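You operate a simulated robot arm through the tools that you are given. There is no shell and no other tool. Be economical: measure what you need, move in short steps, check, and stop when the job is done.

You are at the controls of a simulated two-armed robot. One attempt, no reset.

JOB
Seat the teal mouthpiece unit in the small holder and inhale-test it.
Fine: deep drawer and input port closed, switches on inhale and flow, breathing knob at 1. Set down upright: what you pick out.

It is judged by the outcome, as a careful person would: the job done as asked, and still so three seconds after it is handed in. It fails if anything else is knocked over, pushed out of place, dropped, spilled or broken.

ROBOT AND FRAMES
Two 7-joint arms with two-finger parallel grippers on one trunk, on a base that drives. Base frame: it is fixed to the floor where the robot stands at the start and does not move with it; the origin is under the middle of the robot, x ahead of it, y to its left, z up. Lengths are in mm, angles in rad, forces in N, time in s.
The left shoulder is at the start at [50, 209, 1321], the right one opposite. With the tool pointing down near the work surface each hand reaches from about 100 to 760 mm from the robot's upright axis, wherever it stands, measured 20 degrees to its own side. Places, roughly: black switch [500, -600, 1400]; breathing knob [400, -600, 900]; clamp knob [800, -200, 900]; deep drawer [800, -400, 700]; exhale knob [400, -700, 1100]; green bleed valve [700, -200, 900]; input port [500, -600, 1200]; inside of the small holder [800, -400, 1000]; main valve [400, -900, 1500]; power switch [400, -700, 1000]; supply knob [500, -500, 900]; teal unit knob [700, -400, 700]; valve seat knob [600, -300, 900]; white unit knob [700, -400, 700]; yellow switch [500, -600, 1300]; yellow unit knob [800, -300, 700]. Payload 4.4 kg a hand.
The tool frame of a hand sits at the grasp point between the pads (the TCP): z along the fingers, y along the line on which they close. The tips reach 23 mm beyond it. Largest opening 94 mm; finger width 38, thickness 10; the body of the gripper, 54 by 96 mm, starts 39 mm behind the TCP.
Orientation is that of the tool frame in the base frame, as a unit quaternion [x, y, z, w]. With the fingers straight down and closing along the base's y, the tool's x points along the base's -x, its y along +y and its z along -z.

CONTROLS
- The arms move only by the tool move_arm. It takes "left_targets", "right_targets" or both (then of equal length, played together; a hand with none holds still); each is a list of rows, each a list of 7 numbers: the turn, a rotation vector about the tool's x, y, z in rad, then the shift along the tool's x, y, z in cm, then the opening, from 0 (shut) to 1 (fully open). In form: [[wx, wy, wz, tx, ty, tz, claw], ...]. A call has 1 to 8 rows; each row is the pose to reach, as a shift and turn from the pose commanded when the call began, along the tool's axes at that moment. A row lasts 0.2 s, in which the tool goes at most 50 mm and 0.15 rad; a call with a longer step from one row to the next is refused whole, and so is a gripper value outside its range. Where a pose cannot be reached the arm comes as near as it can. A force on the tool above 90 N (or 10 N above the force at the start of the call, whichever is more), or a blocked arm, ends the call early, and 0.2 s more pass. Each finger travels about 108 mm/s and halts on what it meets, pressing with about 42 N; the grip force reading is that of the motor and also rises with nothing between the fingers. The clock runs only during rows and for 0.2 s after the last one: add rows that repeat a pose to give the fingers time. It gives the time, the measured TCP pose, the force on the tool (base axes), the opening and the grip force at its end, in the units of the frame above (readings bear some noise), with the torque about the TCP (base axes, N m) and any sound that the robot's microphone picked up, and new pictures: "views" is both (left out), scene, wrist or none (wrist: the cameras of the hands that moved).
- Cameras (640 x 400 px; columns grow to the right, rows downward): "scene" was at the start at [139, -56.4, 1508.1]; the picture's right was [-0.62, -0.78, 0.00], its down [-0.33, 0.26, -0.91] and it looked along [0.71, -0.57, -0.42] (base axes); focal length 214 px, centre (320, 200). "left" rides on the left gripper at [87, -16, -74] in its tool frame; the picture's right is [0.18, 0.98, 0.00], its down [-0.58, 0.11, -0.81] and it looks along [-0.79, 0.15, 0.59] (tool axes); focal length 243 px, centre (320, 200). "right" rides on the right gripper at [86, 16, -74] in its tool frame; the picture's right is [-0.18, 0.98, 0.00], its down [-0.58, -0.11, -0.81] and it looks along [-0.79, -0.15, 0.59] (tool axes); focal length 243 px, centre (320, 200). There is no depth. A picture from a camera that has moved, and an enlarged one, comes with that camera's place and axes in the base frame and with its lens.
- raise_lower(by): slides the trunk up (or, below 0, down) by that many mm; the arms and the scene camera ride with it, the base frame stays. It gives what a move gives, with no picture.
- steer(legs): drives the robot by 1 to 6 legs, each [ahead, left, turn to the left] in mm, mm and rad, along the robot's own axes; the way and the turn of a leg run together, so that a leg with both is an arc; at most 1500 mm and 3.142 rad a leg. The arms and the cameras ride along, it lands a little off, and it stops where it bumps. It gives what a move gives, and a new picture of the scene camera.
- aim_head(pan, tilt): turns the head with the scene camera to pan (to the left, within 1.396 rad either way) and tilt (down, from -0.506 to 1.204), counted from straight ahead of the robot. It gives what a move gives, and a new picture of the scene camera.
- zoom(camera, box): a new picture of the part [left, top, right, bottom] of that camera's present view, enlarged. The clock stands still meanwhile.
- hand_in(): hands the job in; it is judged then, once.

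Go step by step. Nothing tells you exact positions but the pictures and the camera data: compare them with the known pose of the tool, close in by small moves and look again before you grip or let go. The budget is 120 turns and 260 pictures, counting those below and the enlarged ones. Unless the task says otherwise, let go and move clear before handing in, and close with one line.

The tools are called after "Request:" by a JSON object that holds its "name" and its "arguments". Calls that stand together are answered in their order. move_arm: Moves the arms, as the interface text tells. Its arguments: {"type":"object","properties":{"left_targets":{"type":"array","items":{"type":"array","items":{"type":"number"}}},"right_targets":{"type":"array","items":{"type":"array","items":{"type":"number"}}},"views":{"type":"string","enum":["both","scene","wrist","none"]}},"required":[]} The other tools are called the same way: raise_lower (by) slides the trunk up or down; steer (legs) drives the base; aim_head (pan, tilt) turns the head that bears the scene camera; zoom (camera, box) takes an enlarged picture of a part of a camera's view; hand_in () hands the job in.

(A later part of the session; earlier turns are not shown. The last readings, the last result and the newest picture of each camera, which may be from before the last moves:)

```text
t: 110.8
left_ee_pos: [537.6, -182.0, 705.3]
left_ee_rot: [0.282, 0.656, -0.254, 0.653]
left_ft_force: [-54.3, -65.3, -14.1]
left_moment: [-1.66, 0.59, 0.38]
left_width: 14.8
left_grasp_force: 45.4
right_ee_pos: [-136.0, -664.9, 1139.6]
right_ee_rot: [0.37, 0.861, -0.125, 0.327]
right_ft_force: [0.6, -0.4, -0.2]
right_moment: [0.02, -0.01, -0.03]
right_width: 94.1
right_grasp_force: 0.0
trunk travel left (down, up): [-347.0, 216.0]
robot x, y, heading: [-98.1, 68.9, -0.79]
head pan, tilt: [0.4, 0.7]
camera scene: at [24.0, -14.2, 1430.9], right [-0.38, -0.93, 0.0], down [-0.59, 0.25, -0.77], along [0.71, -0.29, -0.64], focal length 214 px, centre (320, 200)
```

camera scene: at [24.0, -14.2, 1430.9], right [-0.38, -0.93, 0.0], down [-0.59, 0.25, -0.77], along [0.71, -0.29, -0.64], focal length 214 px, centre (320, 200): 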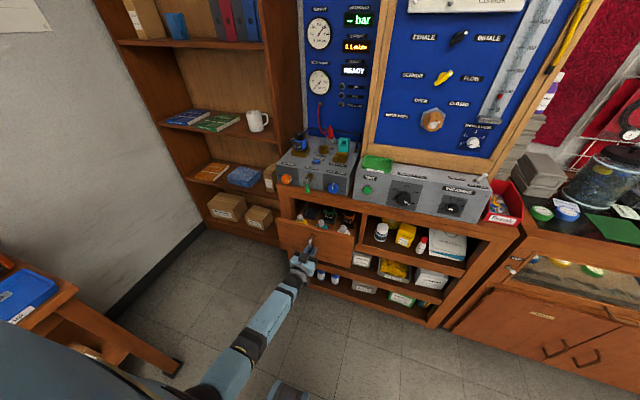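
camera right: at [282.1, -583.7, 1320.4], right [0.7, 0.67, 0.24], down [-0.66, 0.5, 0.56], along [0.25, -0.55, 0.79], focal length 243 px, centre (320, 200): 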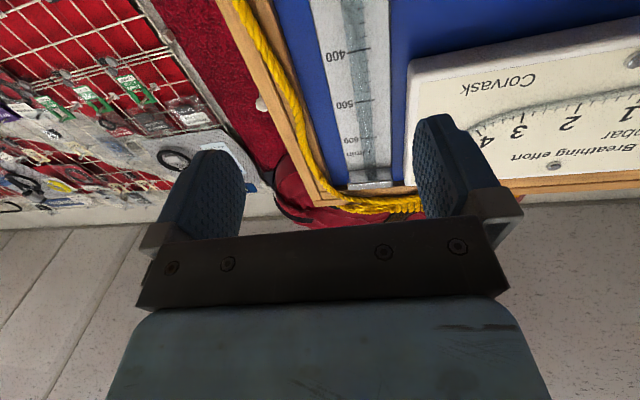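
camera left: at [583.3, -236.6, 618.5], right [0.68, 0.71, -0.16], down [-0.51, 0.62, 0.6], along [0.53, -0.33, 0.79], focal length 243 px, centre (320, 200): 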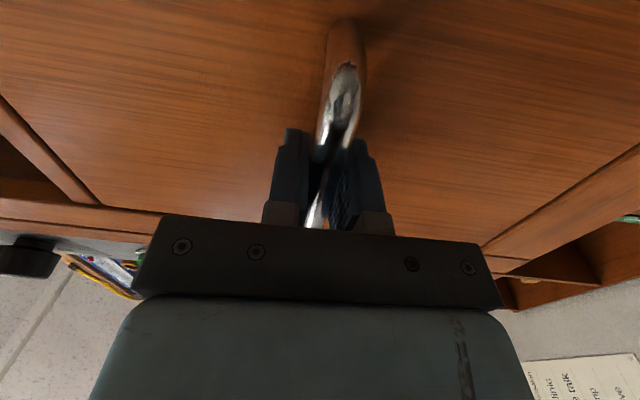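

The drawer slides out. I'll enlarge the view of its contents, then pull a bit more while relieving the side force.

Request:
{"name": "steer", "arguments": {"legs": [[-70, -12, 0]]}}

Request:
{"name": "zoom", "arguments": {"camera": "scene", "box": [250, 180, 410, 290]}}

```text
t: 111.8
left_ee_pos: [483.7, -134.6, 705.2]
left_ee_rot: [0.278, 0.656, -0.256, 0.653]
left_ft_force: [22.8, 22.7, 1.0]
left_moment: [-0.95, 1.45, -0.03]
left_width: 14.4
left_grasp_force: 45.2
right_ee_pos: [-189.1, -616.5, 1144.0]
right_ee_rot: [0.368, 0.861, -0.129, 0.327]
right_ft_force: [0.9, 0.4, 0.0]
right_moment: [-0.01, 0.01, -0.04]
right_width: 93.8
right_grasp_force: 0.2
trunk travel left (down, up): [-347.0, 216.0]
robot x, y, heading: [-155.7, 112.0, -0.79]
head pan, tilt: [0.4, 0.7]
camera scene: at [-30.3, 35.0, 1431.2], right [-0.38, -0.93, 0.0], down [-0.6, 0.24, -0.76], along [0.71, -0.29, -0.64], focal length 214 px, centre (320, 200)
```

scene: 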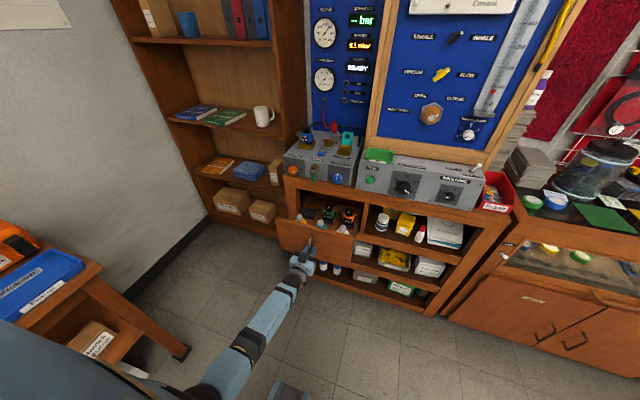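

```text
3.64 times, centred on (330, 235) of scene
camera zoom: at [-30.3, 35.0, 1431.2], right [-0.38, -0.93, 0.0], down [-0.6, 0.24, -0.76], along [0.71, -0.29, -0.64], focal length 780 px, centre (284, 73)
```

zoom: 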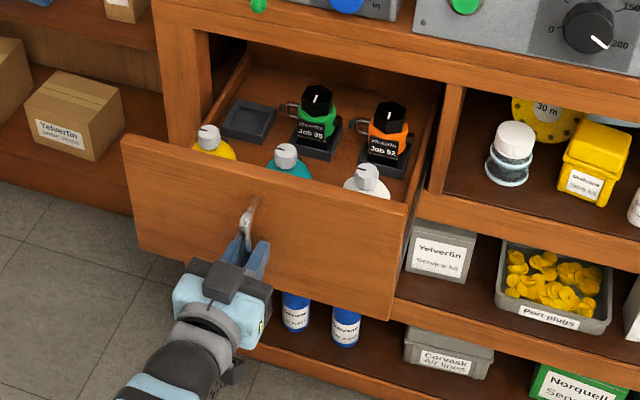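

The drawer is open and shows yellow, teal and white units in the front row, with teal in the middle at about [584, -220, 740]. I'll release the handle, back off, raise the hand and turn the tool down.

Request:
{"name": "move_arm", "arguments": {"left_targets": [[0, 0, 0, 0, 0, 0, 0.3], [0, 0, 0, 0, 0, 0, 0.6], [0, 0, 0, 0, 0, -4, 0.8], [0, 0, 0, 0, 0, -8, 0.8], [0, 0, 0, -4, 1, -8, 0.8], [0, 0.1, 0, -9, 2, -8, 0.8], [0, 0.2, 0, -13.5, 3, -8, 0.8], [0, 0.3, 0, -18, 4, -8, 0.8]], "views": "none"}}

Request:
{"name": "move_arm", "arguments": {"left_targets": [[0, 0.14, 0, -4, 0, 0, 0.8], [0, 0.28, 0, -8, 0, 0, 0.8], [0, 0.42, 0, -11, 0, 0, 0.8], [0, 0.56, 0, -13, 0, 0, 0.8], [0, 0.7, 0, -15, 0, 0, 0.8], [0, 0.84, 0, -15, 0, 0, 0.8], [0, 0.98, 0, -15, 0, 0, 0.8], [0, 1.12, 0, -15, 0, 0, 0.8]], "views": "both"}}

```text
refused: row 6 steps farther than a row can; nothing moved
```

```text
t: 113.6
left_ee_pos: [482.0, -138.3, 854.7]
left_ee_rot: [0.371, 0.903, -0.067, 0.205]
left_ft_force: [0.6, 0.1, 0.3]
left_moment: [-0.02, 0.0, 0.04]
left_width: 75.3
left_grasp_force: 0.1
right_ee_pos: [-192.1, -617.6, 1142.0]
right_ee_rot: [0.369, 0.861, -0.128, 0.327]
right_ft_force: [-0.1, -0.9, 1.1]
right_moment: [0.02, 0.03, -0.04]
right_width: 94.0
right_grasp_force: 0.0
trunk travel left (down, up): [-347.0, 216.0]
robot x, y, heading: [-155.8, 110.0, -0.789]
head pan, tilt: [0.4, 0.7]
camera scene: at [-31.3, 32.2, 1431.0], right [-0.38, -0.93, 0.0], down [-0.6, 0.24, -0.76], along [0.71, -0.29, -0.64], focal length 214 px, centre (320, 200)
camera left: at [390.8, -76.2, 884.5], right [0.57, 0.82, -0.05], down [0.19, -0.08, 0.98], along [0.8, -0.57, -0.2], focal length 243 px, centre (320, 200)
```

scene: 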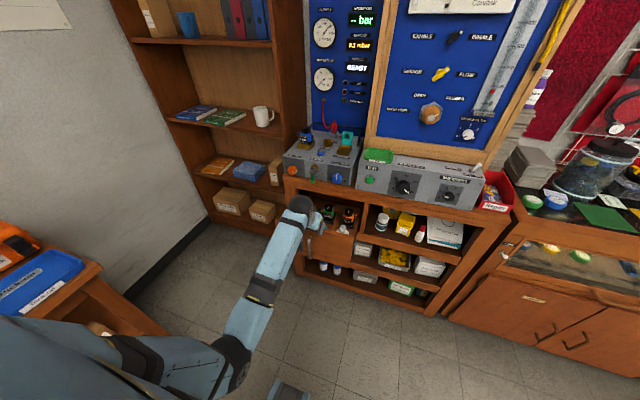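
left: 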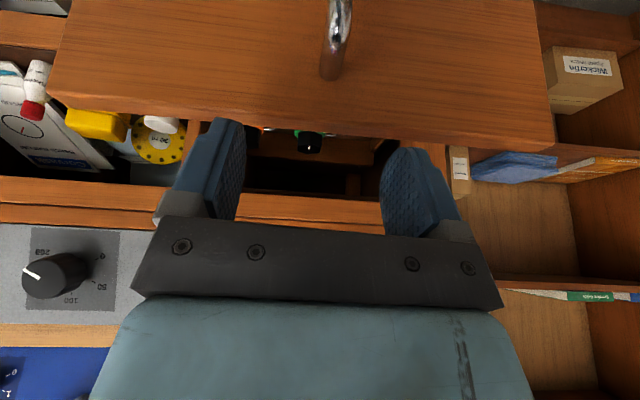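

The hand is up and nearly tool-down, and the drawer is still open. I'll finish levelling and drive forward so the hand comes over the units.

Request:
{"name": "move_arm", "arguments": {"left_targets": [[0, 0.14, 0, -1, 0, -1, 0.8], [0, 0.28, 0, -1, 0, -2, 0.8], [0, 0.43, 0, -1, 0, -3, 0.8]], "views": "none"}}

Request:
{"name": "steer", "arguments": {"legs": [[110, 10, 0]]}}

Request:
{"name": "zoom", "arguments": {"camera": "left", "box": [0, 0, 640, 400]}}

```text
t: 114.4
left_ee_pos: [480.0, -138.4, 886.0]
left_ee_rot: [0.377, 0.926, 0.015, 0.007]
left_ft_force: [0.1, -0.4, 0.6]
left_moment: [-0.03, 0.0, 0.01]
left_width: 75.1
left_grasp_force: 0.1
right_ee_pos: [-190.5, -620.4, 1142.4]
right_ee_rot: [0.368, 0.862, -0.126, 0.326]
right_ft_force: [0.1, -0.5, -0.6]
right_moment: [0.02, 0.04, 0.01]
right_width: 93.9
right_grasp_force: 0.1
trunk travel left (down, up): [-347.0, 216.0]
robot x, y, heading: [-157.9, 114.2, -0.789]
head pan, tilt: [0.4, 0.7]
```

```text
t: 115.6
left_ee_pos: [564.4, -207.7, 887.2]
left_ee_rot: [0.376, 0.927, 0.013, 0.007]
left_ft_force: [-0.2, 0.7, 0.3]
left_moment: [0.02, -0.03, -0.01]
left_width: 75.0
left_grasp_force: 0.0
right_ee_pos: [-104.5, -689.9, 1142.5]
right_ee_rot: [0.368, 0.861, -0.128, 0.327]
right_ft_force: [-0.3, -0.5, -0.1]
right_moment: [0.02, -0.01, -0.01]
right_width: 94.0
right_grasp_force: 0.1
trunk travel left (down, up): [-347.0, 216.0]
robot x, y, heading: [-72.1, 40.4, -0.787]
head pan, tilt: [0.4, 0.7]
camera scene: at [52.9, -37.8, 1431.2], right [-0.38, -0.93, 0.0], down [-0.6, 0.24, -0.76], along [0.71, -0.29, -0.64], focal length 214 px, centre (320, 200)
```

scene: 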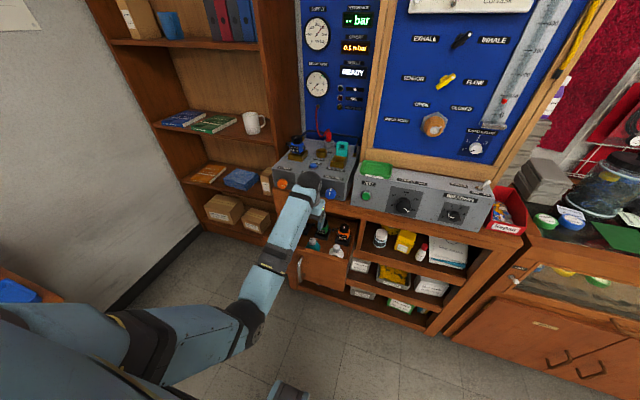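

```text
1.00 times, centred on (320, 200) of left (not enlarged: the box is as wide or as high as the picture)
camera zoom: at [488.4, -160.8, 959.2], right [0.55, 0.83, 0.03], down [0.47, -0.34, 0.81], along [0.69, -0.44, -0.58], focal length 243 px, centre (320, 200)
```

zoom: 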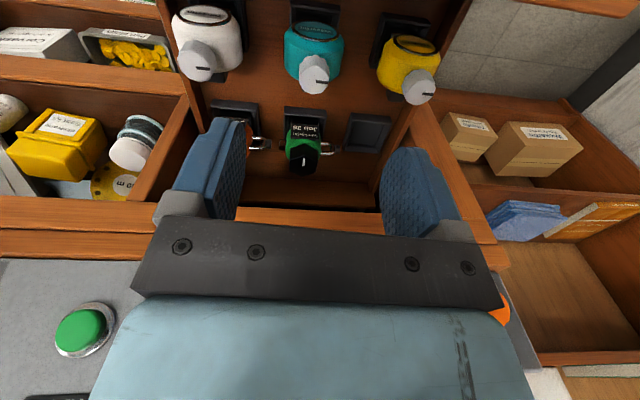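

I can see the teal unit clearly; its knob triangulates to [582, -219, 742]. I'll move over it and descend partway.

Request:
{"name": "move_arm", "arguments": {"left_targets": [[0, 0, 0, -1, 0.3, 3, 0.7], [0, 0, 0, -2.1, 0.5, 6, 0.6], [0, 0, 0, -2.1, 0.5, 9, 0.6]], "views": "wrist"}}

Request:
{"name": "zoom", "arguments": {"camera": "scene", "box": [270, 170, 390, 290]}}

```text
t: 116.4
left_ee_pos: [586.4, -214.4, 795.4]
left_ee_rot: [0.375, 0.927, 0.013, 0.008]
left_ft_force: [0.1, -0.9, -0.2]
left_moment: [-0.01, 0.03, 0.01]
left_width: 56.6
left_grasp_force: 0.2
right_ee_pos: [-106.1, -689.5, 1142.8]
right_ee_rot: [0.367, 0.861, -0.127, 0.327]
right_ft_force: [-0.2, -0.3, 0.1]
right_moment: [0.01, -0.01, -0.01]
right_width: 94.2
right_grasp_force: 0.0
trunk travel left (down, up): [-347.0, 216.0]
robot x, y, heading: [-77.1, 41.4, -0.788]
head pan, tilt: [0.4, 0.7]
camera left: at [510.8, -168.2, 868.2], right [0.55, 0.83, 0.03], down [0.47, -0.34, 0.81], along [0.69, -0.44, -0.58], focal length 243 px, centre (320, 200)
```

left: 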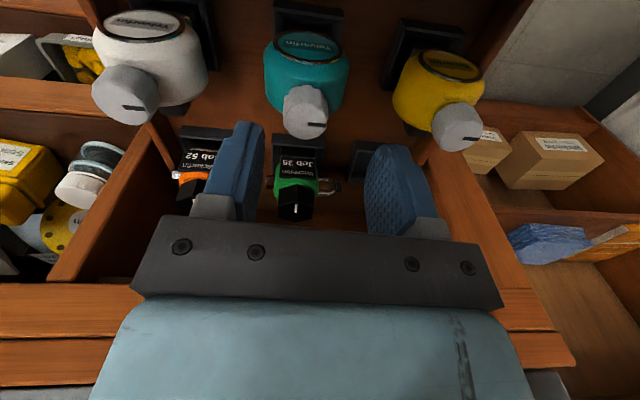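

```text
3.33 times, centred on (330, 230) of scene
camera zoom: at [52.8, -37.5, 1431.2], right [-0.38, -0.93, 0.0], down [-0.6, 0.24, -0.77], along [0.71, -0.29, -0.64], focal length 715 px, centre (287, 100)
```

zoom: 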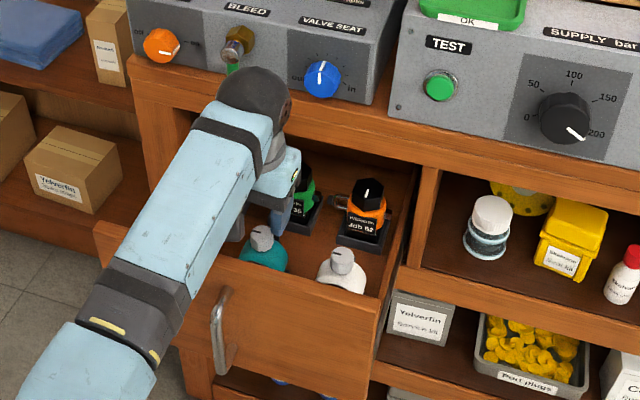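

The knob is about 7 mm forward and 6 mm right of the TCP. I'll descend so the pads straddle it and look before closing.

Request:
{"name": "move_arm", "arguments": {"left_targets": [[0, 0, 0, -0.7, -0.6, 2, 0.55], [0, 0, 0, -0.7, -0.6, 4.6, 0.5]], "views": "wrist"}}

```text
t: 117.0
left_ee_pos: [588.0, -223.7, 751.0]
left_ee_rot: [0.376, 0.926, 0.012, 0.008]
left_ft_force: [0.3, -0.3, 0.0]
left_moment: [0.02, 0.0, 0.0]
left_width: 46.8
left_grasp_force: 0.0
right_ee_pos: [-106.3, -689.7, 1143.5]
right_ee_rot: [0.368, 0.861, -0.128, 0.327]
right_ft_force: [0.0, 0.7, 0.9]
right_moment: [0.0, 0.01, 0.01]
right_width: 93.8
right_grasp_force: 0.1
trunk travel left (down, up): [-347.0, 216.0]
robot x, y, heading: [-72.5, 42.9, -0.788]
head pan, tilt: [0.4, 0.7]
camera left: at [511.8, -177.1, 822.6], right [0.55, 0.83, 0.03], down [0.47, -0.34, 0.81], along [0.69, -0.44, -0.58], focal length 243 px, centre (320, 200)
```

left: 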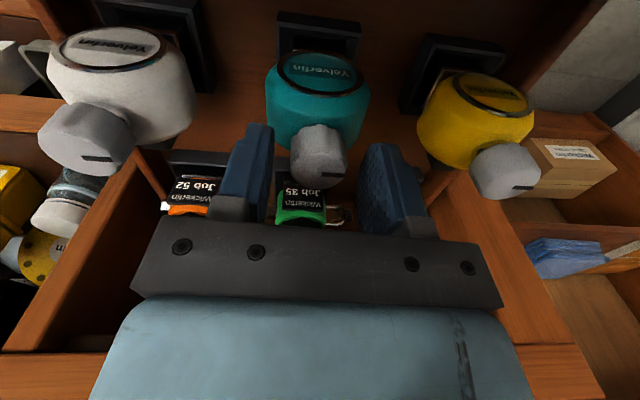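

The knob is centred, with its top about 7 mm below the TCP. I'll lower 8 mm more and grip it.

Request:
{"name": "move_arm", "arguments": {"left_targets": [[0, 0, 0, 0, 0, 0.8, 0.5], [0, 0, 0, 0, 0, 0.8, 0.25], [0, 0, 0, 0, 0, 0.8, 0.1], [0, 0, 0, 0, 0, 0.8, 0.1]], "views": "wrist"}}

```text
t: 118.0
left_ee_pos: [588.5, -224.7, 741.9]
left_ee_rot: [0.376, 0.926, 0.013, 0.008]
left_ft_force: [0.5, -1.1, 4.9]
left_moment: [0.05, 0.52, -0.07]
left_width: 27.8
left_grasp_force: 42.2
right_ee_pos: [-106.3, -689.8, 1142.7]
right_ee_rot: [0.367, 0.861, -0.127, 0.328]
right_ft_force: [0.2, -0.4, 0.3]
right_moment: [0.0, 0.01, -0.03]
right_width: 94.1
right_grasp_force: 0.1
trunk travel left (down, up): [-347.0, 216.0]
robot x, y, heading: [-71.9, 45.3, -0.792]
head pan, tilt: [0.4, 0.7]
camera left: at [511.5, -177.8, 815.0], right [0.55, 0.83, 0.03], down [0.47, -0.34, 0.81], along [0.69, -0.44, -0.58], focal length 243 px, centre (320, 200)
```

left: 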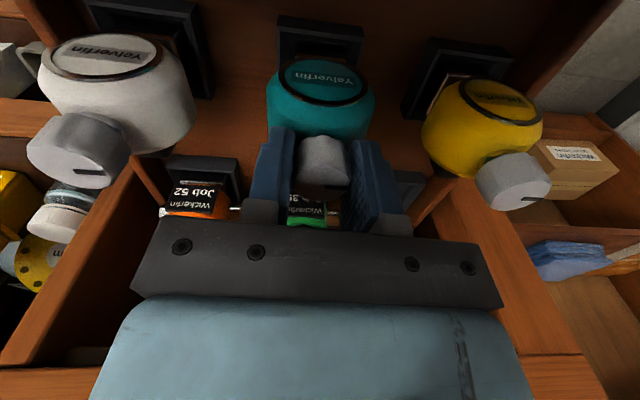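

It's gripped at 28 mm. I'll lift straight up and check that the unit comes along.

Request:
{"name": "move_arm", "arguments": {"left_targets": [[0, 0, 0, 0, 0, -2, 0.1], [0, 0, 0, 0, 0, -5, 0.1], [0, 0, 0, 0, 0, -9, 0.1], [0, 0, 0, 0, 0, -13, 0.1], [0, 0, 0, 0, 0, -17, 0.1], [0, 0, 0, 0, 0, -20, 0.1]], "views": "both"}}

```text
t: 119.4
left_ee_pos: [582.5, -226.9, 944.7]
left_ee_rot: [0.376, 0.926, 0.012, 0.007]
left_ft_force: [0.3, 0.3, -2.1]
left_moment: [-0.01, 0.02, 0.02]
left_width: 27.7
left_grasp_force: 42.0
right_ee_pos: [-104.8, -689.7, 1143.8]
right_ee_rot: [0.367, 0.861, -0.127, 0.328]
right_ft_force: [-0.7, 0.8, 0.1]
right_moment: [-0.01, 0.03, 0.02]
right_width: 93.9
right_grasp_force: 0.1
trunk travel left (down, up): [-347.0, 216.0]
robot x, y, heading: [-71.4, 43.8, -0.785]
head pan, tilt: [0.4, 0.7]
camera scene: at [53.4, -37.1, 1431.0], right [-0.38, -0.93, 0.0], down [-0.6, 0.24, -0.76], along [0.71, -0.29, -0.64], focal length 214 px, centre (320, 200)
camera left: at [506.4, -180.6, 1017.2], right [0.55, 0.83, 0.03], down [0.47, -0.34, 0.81], along [0.68, -0.43, -0.58], focal length 243 px, centre (320, 200)
```

scene: 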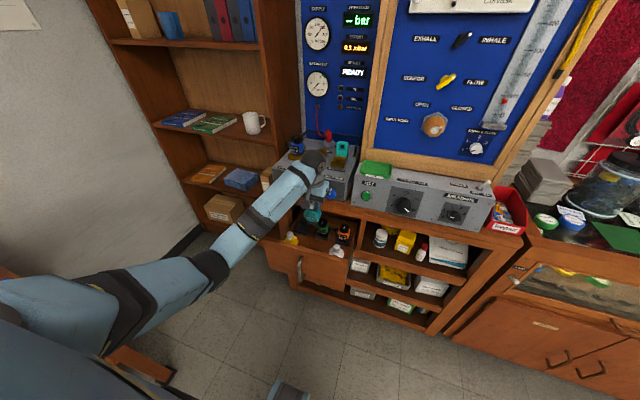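
left: 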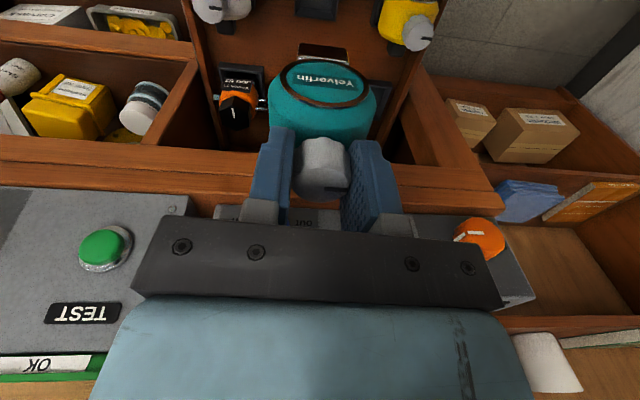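

The unit came up cleanly. I'll enlarge to see its underside and the holder.

Request:
{"name": "zoom", "arguments": {"camera": "scene", "box": [265, 125, 365, 250]}}

Request:
{"name": "zoom", "arguments": {"camera": "left", "box": [200, 20, 440, 220]}}

```text
3.20 times, centred on (315, 188) of scene
camera zoom: at [53.4, -37.1, 1431.0], right [-0.38, -0.93, 0.0], down [-0.6, 0.24, -0.76], along [0.71, -0.29, -0.64], focal length 686 px, centre (336, 240)
```

zoom: 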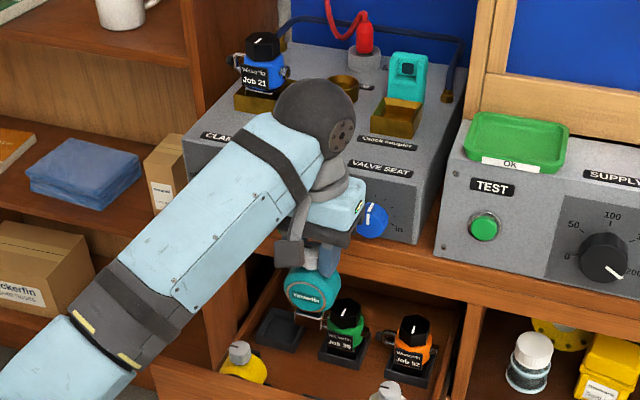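

```text
2.00 times, centred on (320, 120) of left
camera zoom: at [506.4, -180.6, 1017.2], right [0.55, 0.83, 0.03], down [0.47, -0.34, 0.81], along [0.68, -0.43, -0.58], focal length 485 px, centre (320, 360)
```

zoom: 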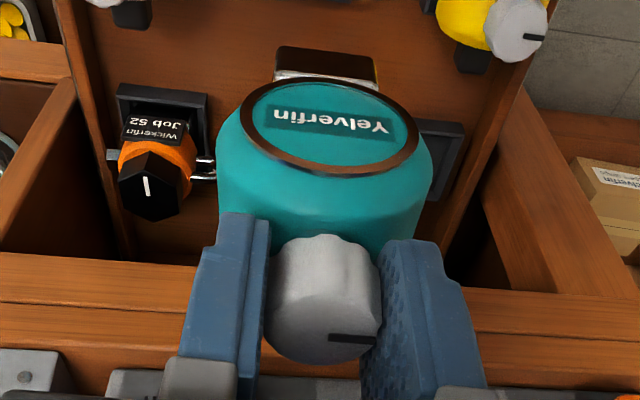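

The teal unit is an upright drum with a base plate below. I'll look closely at the brass holder it must go in.

Request:
{"name": "zoom", "arguments": {"camera": "scene", "box": [315, 135, 365, 175]}}

Request:
{"name": "zoom", "arguments": {"camera": "scene", "box": [340, 5, 390, 105]}}

```text
10.00 times, centred on (340, 155) of scene
camera zoom: at [53.4, -37.1, 1431.0], right [-0.38, -0.93, 0.0], down [-0.6, 0.24, -0.76], along [0.71, -0.29, -0.64], focal length 2145 px, centre (120, 650)
```

zoom: 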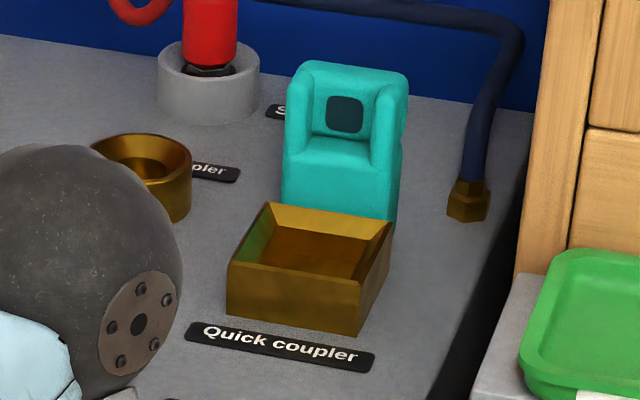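

```text
4.00 times, centred on (365, 55) of scene
camera zoom: at [53.4, -37.1, 1431.0], right [-0.38, -0.93, 0.0], down [-0.6, 0.24, -0.76], along [0.71, -0.29, -0.64], focal length 858 px, centre (140, 780)
```

zoom: 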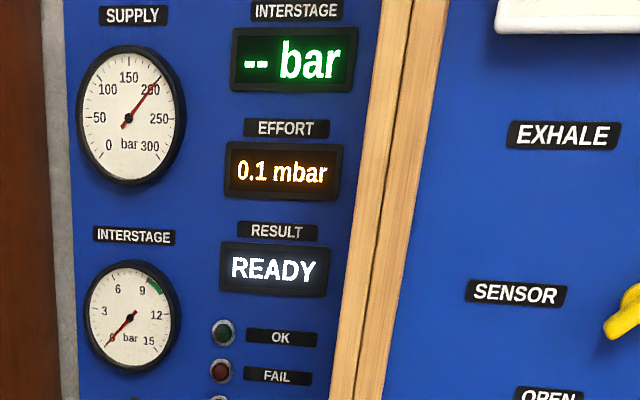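

The holder rim centre triangulates to [746.5, -403.5, 992], and the unit's base should hang about 97 mm below the TCP. I'll raise the unit above the console and drive forward.

Request:
{"name": "move_arm", "arguments": {"left_targets": [[0, 0, 0, 0, 0, -4, 0.1], [0, 0, 0, 0, 0, -8, 0.1], [0, 0, 0, 0, 0, -12, 0.1], [0, 0, 0, 0, 0, -16, 0.1], [0, 0, 0, 0, 0, -20, 0.1]], "views": "none"}}

Request:
{"name": "steer", "arguments": {"legs": [[150, 0, 0]]}}

Request:
{"name": "zoom", "arguments": {"camera": "left", "box": [0, 0, 640, 400]}}

```text
t: 120.6
left_ee_pos: [575.9, -234.0, 1141.3]
left_ee_rot: [0.376, 0.926, 0.014, 0.007]
left_ft_force: [0.0, -0.5, -2.8]
left_moment: [0.0, -0.04, -0.01]
left_width: 27.9
left_grasp_force: 41.6
right_ee_pos: [-105.8, -688.9, 1142.4]
right_ee_rot: [0.368, 0.861, -0.128, 0.328]
right_ft_force: [0.2, 0.0, 0.5]
right_moment: [0.0, -0.03, -0.02]
right_width: 94.0
right_grasp_force: 0.1
trunk travel left (down, up): [-347.0, 216.0]
robot x, y, heading: [-72.2, 39.3, -0.784]
head pan, tilt: [0.4, 0.7]
```

```text
t: 122.0
left_ee_pos: [680.6, -338.8, 1141.8]
left_ee_rot: [0.377, 0.926, 0.013, 0.008]
left_ft_force: [-0.1, 0.5, -1.3]
left_moment: [0.01, 0.01, -0.01]
left_width: 27.6
left_grasp_force: 41.7
right_ee_pos: [-4.3, -793.0, 1142.4]
right_ee_rot: [0.368, 0.861, -0.128, 0.328]
right_ft_force: [0.4, -0.4, -0.6]
right_moment: [-0.01, 0.0, -0.03]
right_width: 93.8
right_grasp_force: 0.1
trunk travel left (down, up): [-347.0, 216.0]
robot x, y, heading: [29.6, -64.8, -0.785]
head pan, tilt: [0.4, 0.7]
camera scene: at [156.4, -142.0, 1431.2], right [-0.38, -0.93, 0.0], down [-0.6, 0.24, -0.76], along [0.71, -0.29, -0.64], focal length 214 px, centre (320, 200)
```

scene: 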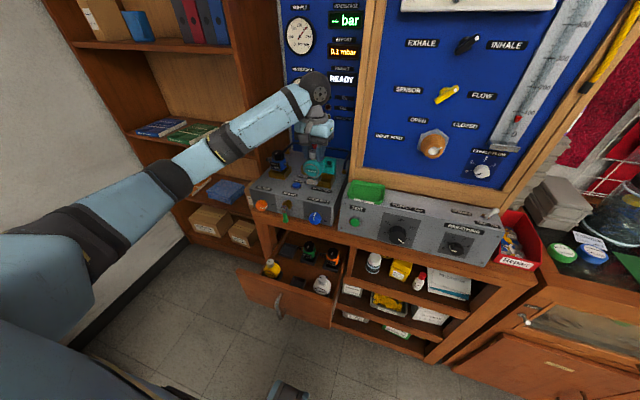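

```text
1.00 times, centred on (320, 200) of left (not enlarged: the box is as wide or as high as the picture)
camera zoom: at [604.2, -291.8, 1214.2], right [0.55, 0.83, 0.03], down [0.47, -0.34, 0.81], along [0.69, -0.44, -0.58], focal length 243 px, centre (320, 200)
```

zoom: 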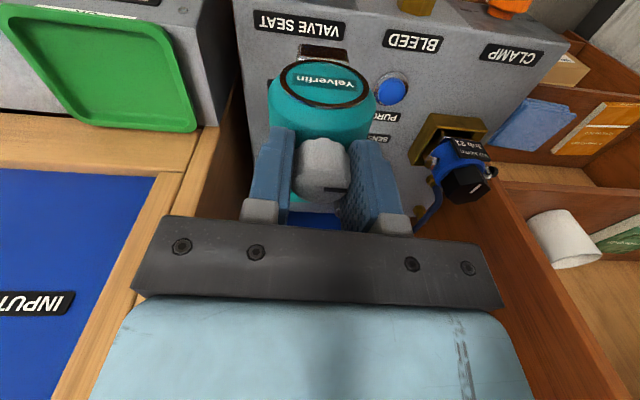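

The unit hangs directly before the holder, which is roughly 99 mm further forward. I'll drive 45 mm and reach the rest with the arm, keeping the height.

Request:
{"name": "steer", "arguments": {"legs": [[45, 0, 0]]}}

Request:
{"name": "move_arm", "arguments": {"left_targets": [[0, 0, 0, -2, 0, 0, 0.1], [0, 0, 0, -4, 0, 0, 0.1], [0, 0, 0, -5, 0, 0, 0.1]], "views": "both"}}

```text
t: 122.8
left_ee_pos: [711.3, -369.5, 1141.9]
left_ee_rot: [0.376, 0.926, 0.013, 0.008]
left_ft_force: [0.0, -0.1, -2.5]
left_moment: [-0.01, -0.03, -0.01]
left_width: 27.6
left_grasp_force: 42.0
right_ee_pos: [28.0, -824.3, 1143.6]
right_ee_rot: [0.369, 0.86, -0.128, 0.328]
right_ft_force: [1.3, -0.2, -0.2]
right_moment: [0.03, 0.02, 0.03]
right_width: 94.1
right_grasp_force: 0.1
trunk travel left (down, up): [-347.0, 216.0]
robot x, y, heading: [58.4, -96.7, -0.788]
head pan, tilt: [0.4, 0.7]
camera scene: at [187.1, -173.1, 1431.3], right [-0.38, -0.93, 0.0], down [-0.6, 0.24, -0.77], along [0.71, -0.29, -0.64], focal length 214 px, centre (320, 200)
```

scene: 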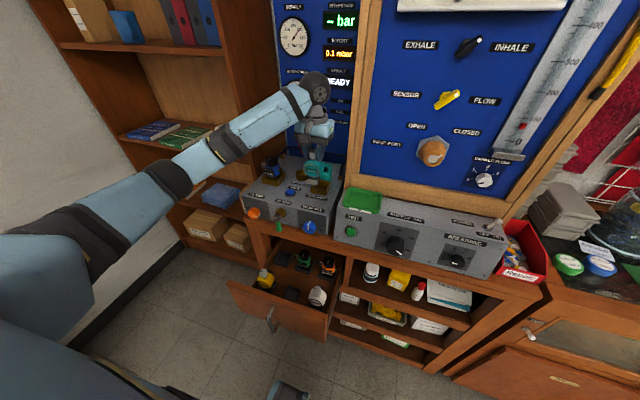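

```text
t: 123.7
left_ee_pos: [747.3, -404.9, 1142.4]
left_ee_rot: [0.378, 0.926, 0.013, 0.009]
left_ft_force: [0.1, 1.4, -3.1]
left_moment: [0.01, 0.03, 0.0]
left_width: 27.4
left_grasp_force: 42.0
right_ee_pos: [28.6, -826.3, 1143.9]
right_ee_rot: [0.368, 0.861, -0.128, 0.328]
right_ft_force: [0.0, 0.0, 0.8]
right_moment: [-0.01, 0.02, 0.02]
right_width: 94.0
right_grasp_force: 0.0
trunk travel left (down, up): [-347.0, 216.0]
robot x, y, heading: [59.5, -93.2, -0.791]
head pan, tilt: [0.4, 0.7]
camera scene: at [187.8, -173.5, 1431.1], right [-0.38, -0.93, 0.0], down [-0.6, 0.24, -0.76], along [0.71, -0.29, -0.64], focal length 214 px, centre (320, 200)
camera left: at [672.0, -358.4, 1214.4], right [0.55, 0.83, 0.03], down [0.47, -0.34, 0.81], along [0.69, -0.44, -0.58], focal length 243 px, centre (320, 200)
```

scene: 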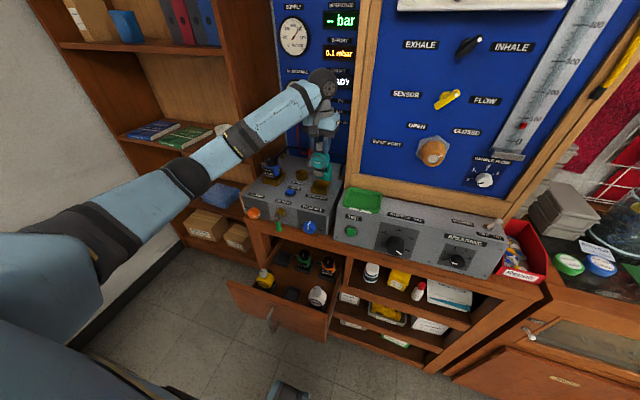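
left: 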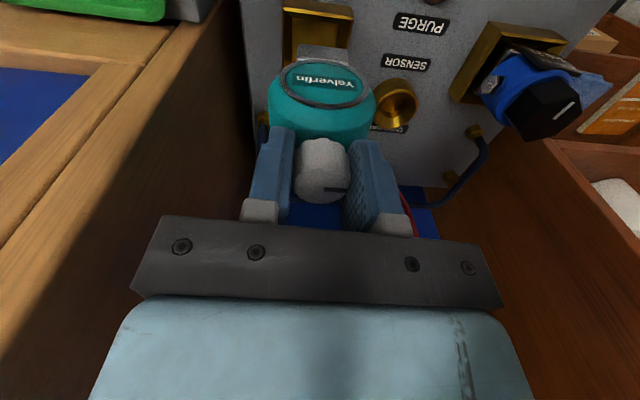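

Request:
{"name": "zoom", "arguments": {"camera": "scene", "box": [295, 100, 355, 210]}}

Request:
{"name": "zoom", "arguments": {"camera": "left", "box": [220, 0, 420, 140]}}

```text
3.64 times, centred on (325, 155) of scene
camera zoom: at [187.8, -173.5, 1431.1], right [-0.38, -0.93, 0.0], down [-0.6, 0.24, -0.76], along [0.71, -0.29, -0.64], focal length 780 px, centre (302, 364)
```

zoom: 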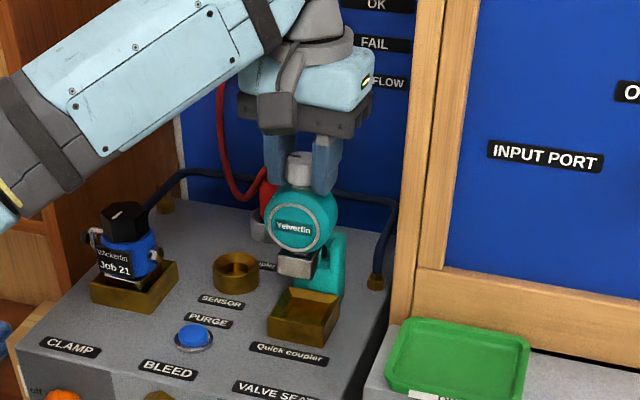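

```text
2.86 times, centred on (320, 70) of left
camera zoom: at [672.0, -358.4, 1214.4], right [0.55, 0.83, 0.03], down [0.47, -0.34, 0.81], along [0.69, -0.44, -0.58], focal length 693 px, centre (320, 571)
```

zoom: 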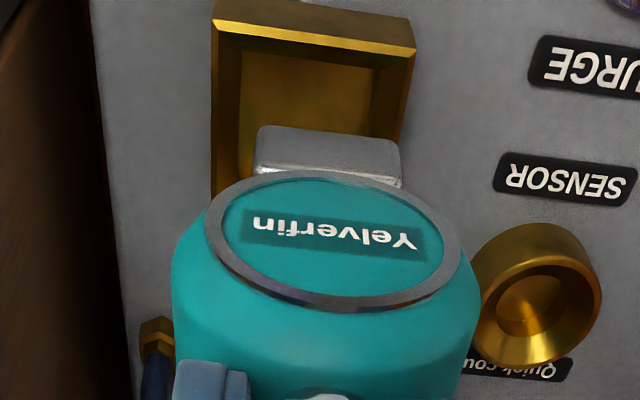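

The unit has a silver square stub below, about 111 mm under the TCP. I'll enlarge it to compare its depth with the holder cavity.

Request:
{"name": "zoom", "arguments": {"camera": "scene", "box": [303, 150, 343, 200]}}

```text
8.00 times, centred on (323, 175) of scene
camera zoom: at [187.8, -173.5, 1431.1], right [-0.38, -0.93, 0.0], down [-0.6, 0.24, -0.76], along [0.71, -0.29, -0.64], focal length 1716 px, centre (296, 400)
```

zoom: 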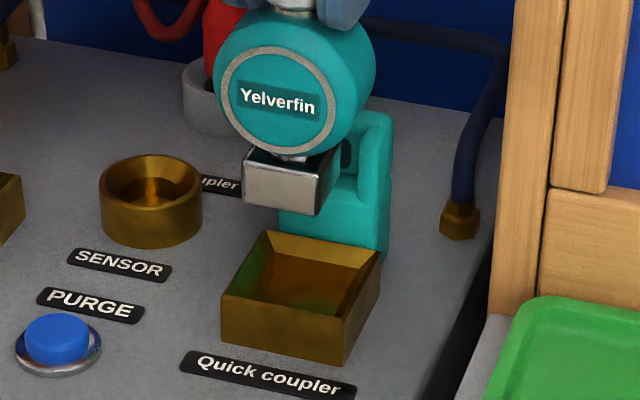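

The stub (about 33 mm) and cavity line up fore-aft; the unit needs to go about 4 mm right. I'll shift and lower 40 mm to just above the rim and check.

Request:
{"name": "move_arm", "arguments": {"left_targets": [[0, 0, 0, 0, -0.35, 0, 0.1], [0, 0, 0, 0, -0.4, 2, 0.1], [0, 0, 0, 0, -0.45, 4, 0.1]], "views": "none"}}

Request:
{"name": "zoom", "arguments": {"camera": "scene", "box": [303, 150, 343, 200]}}

Request:
{"name": "zoom", "arguments": {"camera": "left", "box": [220, 0, 420, 140]}}

```text
t: 124.5
left_ee_pos: [745.0, -408.9, 1100.1]
left_ee_rot: [0.377, 0.926, 0.014, 0.007]
left_ft_force: [0.0, 0.1, -2.0]
left_moment: [-0.01, -0.01, 0.02]
left_width: 27.7
left_grasp_force: 41.5
right_ee_pos: [28.1, -825.2, 1142.0]
right_ee_rot: [0.368, 0.861, -0.127, 0.327]
right_ft_force: [1.2, -0.8, -0.3]
right_moment: [0.02, -0.02, -0.01]
right_width: 93.8
right_grasp_force: 0.0
trunk travel left (down, up): [-347.0, 216.0]
robot x, y, heading: [63.2, -98.2, -0.785]
head pan, tilt: [0.4, 0.7]
```

```text
8.00 times, centred on (323, 175) of scene
camera zoom: at [188.3, -173.9, 1431.1], right [-0.38, -0.93, 0.0], down [-0.6, 0.24, -0.76], along [0.71, -0.29, -0.64], focal length 1716 px, centre (296, 400)
```

zoom: 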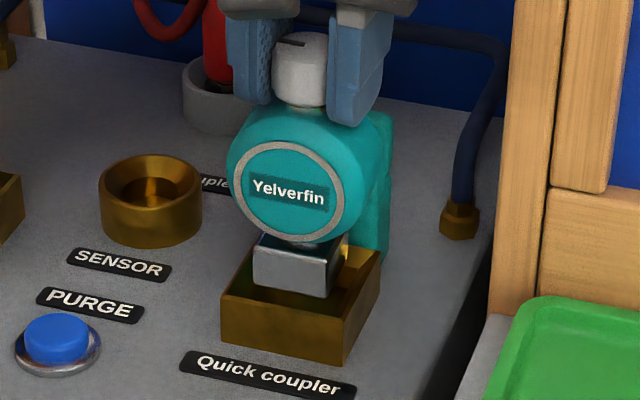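

```text
2.86 times, centred on (320, 70) of left
camera zoom: at [669.5, -361.8, 1173.2], right [0.56, 0.83, 0.03], down [0.47, -0.34, 0.81], along [0.68, -0.44, -0.58], focal length 693 px, centre (320, 571)
```

zoom: 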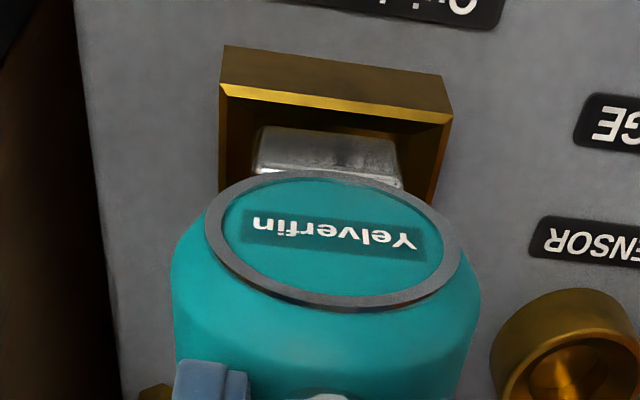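

The stub is right above the cavity and about 1.5 mm right of centre. I'll correct that and lower gently into the holder.

Request:
{"name": "move_arm", "arguments": {"left_targets": [[0, 0, 0, 0, 0.15, 0.3, 0.1], [0, 0, 0, 0, 0.13, 0.9, 0.1], [0, 0, 0, 0, 0.1, 1.5, 0.1], [0, 0, 0, 0, 0.1, 2.0, 0.1]], "views": "none"}}

Request:
{"name": "zoom", "arguments": {"camera": "scene", "box": [303, 150, 343, 200]}}

Request:
{"name": "zoom", "arguments": {"camera": "left", "box": [220, 0, 420, 140]}}

```text
t: 125.5
left_ee_pos: [746.7, -406.5, 1077.3]
left_ee_rot: [0.378, 0.926, 0.015, 0.004]
left_ft_force: [0.6, 0.8, -1.5]
left_moment: [0.0, 0.02, 0.04]
left_width: 27.6
left_grasp_force: 42.5
right_ee_pos: [30.1, -826.6, 1140.1]
right_ee_rot: [0.368, 0.862, -0.127, 0.326]
right_ft_force: [1.2, -0.4, 0.0]
right_moment: [0.02, 0.05, 0.02]
right_width: 94.2
right_grasp_force: 0.1
trunk travel left (down, up): [-347.0, 216.0]
robot x, y, heading: [62.1, -92.7, -0.791]
head pan, tilt: [0.4, 0.7]
```

```text
8.00 times, centred on (323, 175) of scene
camera zoom: at [190.2, -175.2, 1430.3], right [-0.38, -0.93, 0.0], down [-0.6, 0.25, -0.76], along [0.71, -0.29, -0.65], focal length 1716 px, centre (296, 400)
```

zoom: 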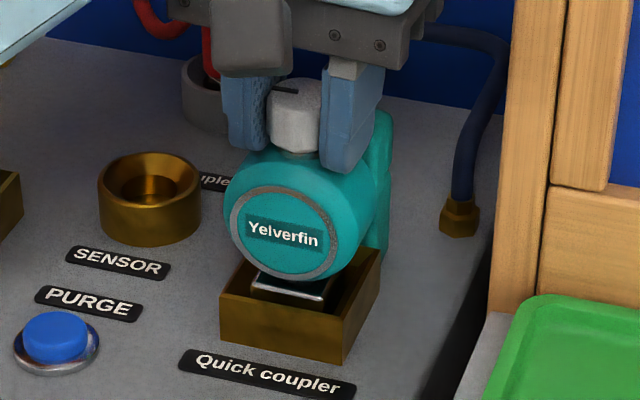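

```text
2.86 times, centred on (320, 70) of left
camera zoom: at [672.0, -360.7, 1150.2], right [0.56, 0.83, 0.03], down [0.48, -0.35, 0.81], along [0.68, -0.43, -0.59], focal length 693 px, centre (320, 571)
```

zoom: 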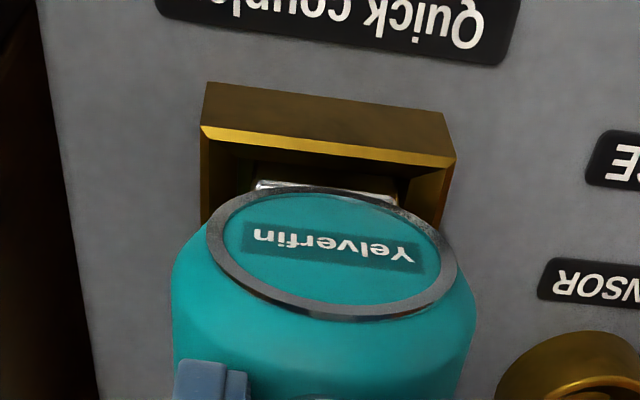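

The stub is inside the cavity with no contact force yet. I'll lower a little more to find the floor.

Request:
{"name": "move_arm", "arguments": {"left_targets": [[0, 0, 0, 0, 0, 0.3, 0.1], [0, 0, 0, 0, 0, 0.6, 0.1]], "views": "none"}}

```text
t: 126.0
left_ee_pos: [746.8, -405.8, 1076.2]
left_ee_rot: [0.377, 0.926, 0.013, 0.009]
left_ft_force: [6.8, -0.4, 10.6]
left_moment: [-0.06, -0.33, 0.0]
left_width: 27.3
left_grasp_force: 41.9
right_ee_pos: [27.8, -825.0, 1143.6]
right_ee_rot: [0.367, 0.861, -0.128, 0.327]
right_ft_force: [0.0, -0.1, -0.2]
right_moment: [0.03, -0.01, 0.02]
right_width: 94.0
right_grasp_force: 0.0
trunk travel left (down, up): [-347.0, 216.0]
robot x, y, heading: [61.4, -97.2, -0.785]
head pan, tilt: [0.4, 0.7]
```

Light contact of about 10 N. I'll check whether it's fully seated.

Request:
{"name": "zoom", "arguments": {"camera": "scene", "box": [303, 150, 343, 200]}}

Request:
{"name": "zoom", "arguments": {"camera": "left", "box": [240, 20, 400, 120]}}

```text
8.00 times, centred on (323, 175) of scene
camera zoom: at [187.1, -173.0, 1431.5], right [-0.38, -0.93, 0.0], down [-0.6, 0.24, -0.77], along [0.71, -0.29, -0.64], focal length 1716 px, centre (296, 400)
```

zoom: 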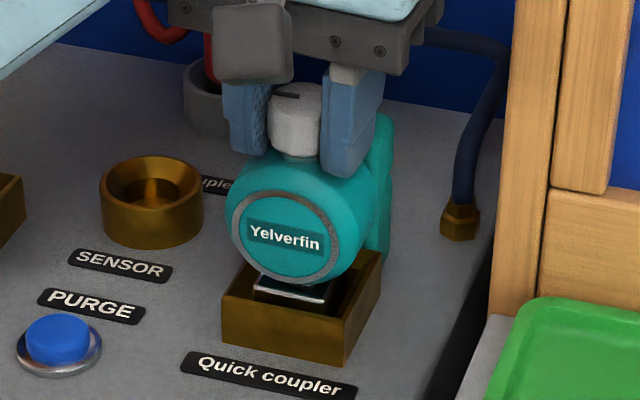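

```text
4.00 times, centred on (320, 70) of left
camera zoom: at [670.6, -359.5, 1149.4], right [0.55, 0.83, 0.03], down [0.47, -0.34, 0.81], along [0.69, -0.44, -0.58], focal length 970 px, centre (320, 720)
```

zoom: 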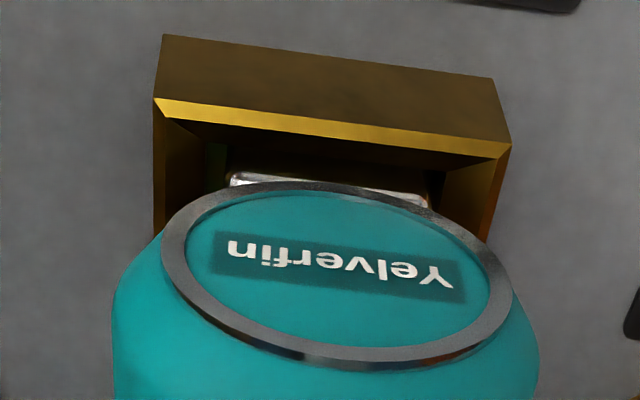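

There's a slight push back and left, suggesting the stub touches the front-right chamfer. I'll shift 2 mm that way and press down a touch more.

Request:
{"name": "move_arm", "arguments": {"left_targets": [[0, 0, 0, -0.2, 0.15, 0, 0.1], [0, 0, 0, -0.25, 0.15, 0.3, 0.1], [0, 0, 0, -0.25, 0.15, 0.6, 0.1]], "views": "none"}}

Request:
{"name": "zoom", "arguments": {"camera": "scene", "box": [303, 150, 343, 200]}}

```text
t: 126.8
left_ee_pos: [747.0, -406.9, 1076.5]
left_ee_rot: [0.377, 0.926, 0.012, 0.012]
left_ft_force: [2.3, 3.2, 36.3]
left_moment: [0.22, 0.54, -0.01]
left_width: 27.8
left_grasp_force: 41.9
right_ee_pos: [25.4, -823.5, 1145.0]
right_ee_rot: [0.368, 0.86, -0.128, 0.329]
right_ft_force: [-0.3, -0.4, 0.3]
right_moment: [0.02, 0.0, 0.0]
right_width: 93.9
right_grasp_force: 0.0
trunk travel left (down, up): [-347.0, 216.0]
robot x, y, heading: [62.3, -91.6, -0.79]
head pan, tilt: [0.4, 0.7]
```

```text
8.00 times, centred on (323, 175) of scene
camera zoom: at [183.4, -171.1, 1432.3], right [-0.38, -0.93, 0.0], down [-0.59, 0.24, -0.77], along [0.71, -0.29, -0.64], focal length 1716 px, centre (296, 400)
```

zoom: 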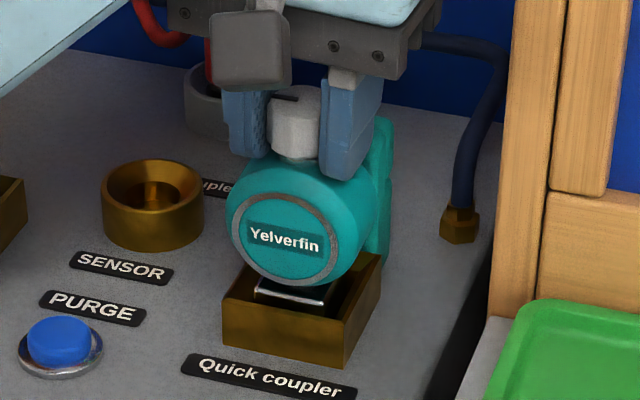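

It's firmly on the floor: 36 N with no further travel and little side load. I'll relieve the pressure, let go and rise.

Request:
{"name": "move_arm", "arguments": {"left_targets": [[0, 0, 0, 0, 0, -0.5, 0.1], [0, 0, 0, 0, 0, -0.7, 0.3], [0, 0, 0, 0, 0, -0.7, 0.5], [0, 0, 0, 0, 0, -3, 0.55], [0, 0, 0, 0, 0, -7, 0.55], [0, 0, 0, 0, 0, -11, 0.55]], "views": "wrist"}}

Request:
{"name": "zoom", "arguments": {"camera": "scene", "box": [290, 140, 350, 200]}}

```text
t: 128.2
left_ee_pos: [743.0, -409.9, 1181.0]
left_ee_rot: [0.377, 0.926, 0.014, 0.008]
left_ft_force: [1.0, 0.4, -0.3]
left_moment: [-0.01, -0.03, 0.01]
left_width: 51.8
left_grasp_force: 0.0
right_ee_pos: [25.9, -824.2, 1142.8]
right_ee_rot: [0.369, 0.861, -0.127, 0.327]
right_ft_force: [-0.1, -0.1, 0.1]
right_moment: [-0.05, -0.03, 0.0]
right_width: 94.1
right_grasp_force: 0.0
trunk travel left (down, up): [-347.0, 216.0]
robot x, y, heading: [65.1, -91.8, -0.79]
head pan, tilt: [0.4, 0.7]
camera left: at [668.7, -361.9, 1253.5], right [0.55, 0.83, 0.03], down [0.47, -0.34, 0.81], along [0.69, -0.44, -0.58], focal length 243 px, centre (320, 200)
```

left: 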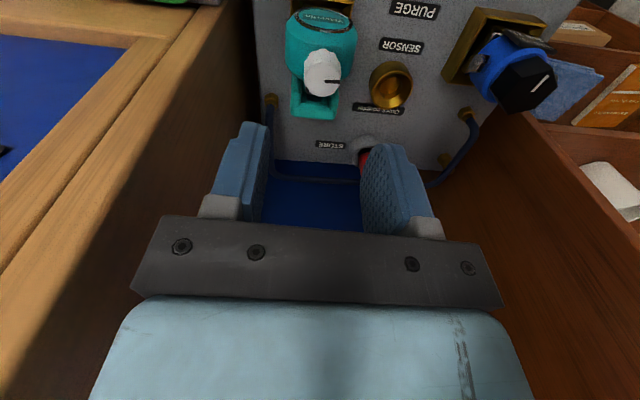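

```text
6.67 times, centred on (320, 170) of scene
camera zoom: at [186.4, -173.3, 1431.2], right [-0.38, -0.93, 0.0], down [-0.6, 0.24, -0.77], along [0.71, -0.29, -0.64], focal length 1430 px, centre (320, 400)
```

zoom: 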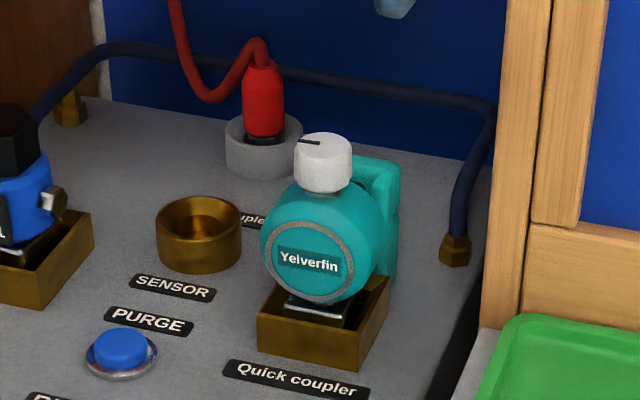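

The unit stands upright in the holder with its mouthpiece at the teal block. Next I'll close the drawer: drive back, then bring the hand down in front of the handle.

Request:
{"name": "steer", "arguments": {"legs": [[-340, 10, 0]]}}

Request:
{"name": "move_arm", "arguments": {"left_targets": [[0, 0, 0, 1, 0, 4.8, 0.6], [0, 0, 0, 2, 0, 9.6, 0.6], [0, -0.1, 0, 3, 0, 14.4, 0.6], [0, -0.2, 0, 4, 0, 19.2, 0.6], [0, -0.3, 0, 5, 0, 24, 0.6], [0, -0.4, 0, 6, 0, 28, 0.6]], "views": "scene"}}

```text
t: 130.5
left_ee_pos: [513.6, -161.2, 1180.3]
left_ee_rot: [0.376, 0.926, 0.014, 0.009]
left_ft_force: [0.5, 0.6, -0.5]
left_moment: [0.01, 0.0, -0.01]
left_width: 51.9
left_grasp_force: 0.0
right_ee_pos: [-203.2, -578.6, 1142.7]
right_ee_rot: [0.367, 0.861, -0.128, 0.327]
right_ft_force: [0.3, -0.4, -0.3]
right_moment: [-0.01, 0.01, 0.01]
right_width: 94.0
right_grasp_force: 0.1
trunk travel left (down, up): [-347.0, 216.0]
robot x, y, heading: [-170.2, 153.9, -0.788]
head pan, tilt: [0.4, 0.7]
camera scene: at [-44.4, 74.0, 1431.1], right [-0.38, -0.93, 0.0], down [-0.6, 0.24, -0.76], along [0.71, -0.29, -0.64], focal length 214 px, centre (320, 200)
```

scene: 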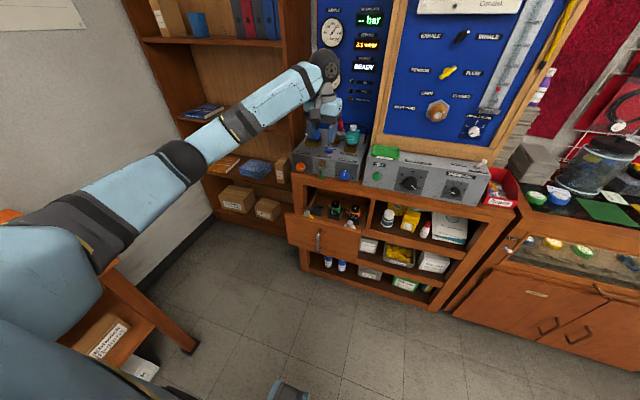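

```text
t: 131.9
left_ee_pos: [479.5, -114.1, 900.7]
left_ee_rot: [0.37, 0.906, -0.062, 0.193]
left_ft_force: [0.5, -0.4, -0.6]
left_moment: [0.01, 0.03, 0.03]
left_width: 56.3
left_grasp_force: 0.0
right_ee_pos: [-203.1, -577.4, 1144.2]
right_ee_rot: [0.367, 0.861, -0.127, 0.327]
right_ft_force: [-0.2, -0.5, -0.8]
right_moment: [-0.02, 0.01, 0.01]
right_width: 93.9
right_grasp_force: 0.0
trunk travel left (down, up): [-347.0, 216.0]
robot x, y, heading: [-171.2, 153.5, -0.785]
head pan, tilt: [0.4, 0.7]
camera scene: at [-44.2, 74.6, 1431.3], right [-0.38, -0.93, 0.0], down [-0.6, 0.24, -0.76], along [0.71, -0.29, -0.64], focal length 214 px, centre (320, 200)
```

scene: 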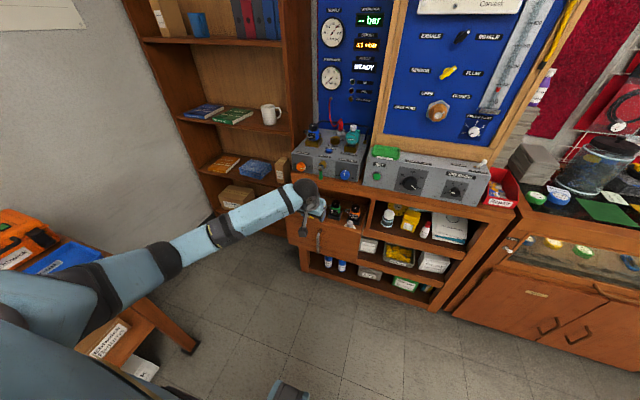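

The hand is near the drawer front. I'll keep retracting and lowering while levelling the tool, staying in front of the handle.

Request:
{"name": "move_arm", "arguments": {"left_targets": [[0, -0.1, 0, 3.5, 0, 1, 0.6], [0, -0.24, 0, 6.5, 0, 3, 0.6], [0, -0.38, 0, 9, 0, 6, 0.6], [0, -0.52, 0, 11, 0, 9, 0.6], [0, -0.66, 0, 13, 0, 12, 0.6], [0, -0.8, 0, 14.5, 0, 14.5, 0.6], [0, -0.94, 0, 15, 0, 15, 0.6], [0, -1.08, 0, 15, 0, 15, 0.6]], "views": "wrist"}}

```text
t: 133.9
left_ee_pos: [462.0, -2.7, 696.4]
left_ee_rot: [0.33, 0.664, -0.205, 0.639]
left_ft_force: [0.4, -0.2, 0.5]
left_moment: [0.0, 0.03, 0.01]
left_width: 56.5
left_grasp_force: 0.0
right_ee_pos: [-202.9, -578.7, 1140.5]
right_ee_rot: [0.368, 0.862, -0.126, 0.326]
right_ft_force: [-0.2, 0.1, 0.2]
right_moment: [-0.01, -0.03, 0.02]
right_width: 94.1
right_grasp_force: 0.0
trunk travel left (down, up): [-347.0, 216.0]
robot x, y, heading: [-174.0, 153.2, -0.786]
head pan, tilt: [0.4, 0.7]
stopped in row 8 (left hand): the arm was blocked; the commanded pose is now the measured one
camera left: at [400.5, 52.0, 615.1], right [0.69, 0.72, -0.03], down [-0.52, 0.53, 0.67], along [0.5, -0.45, 0.74], focal length 243 px, centre (320, 200)
```

left: 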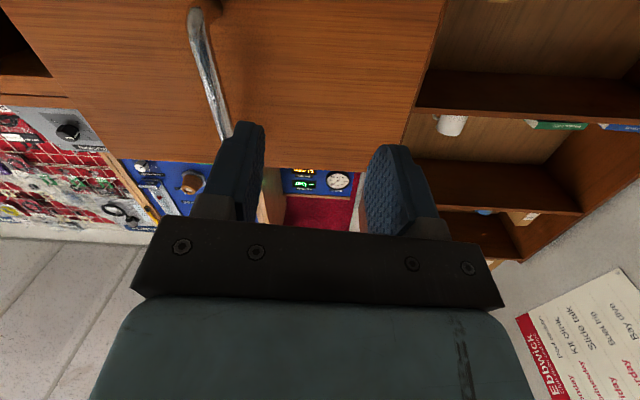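

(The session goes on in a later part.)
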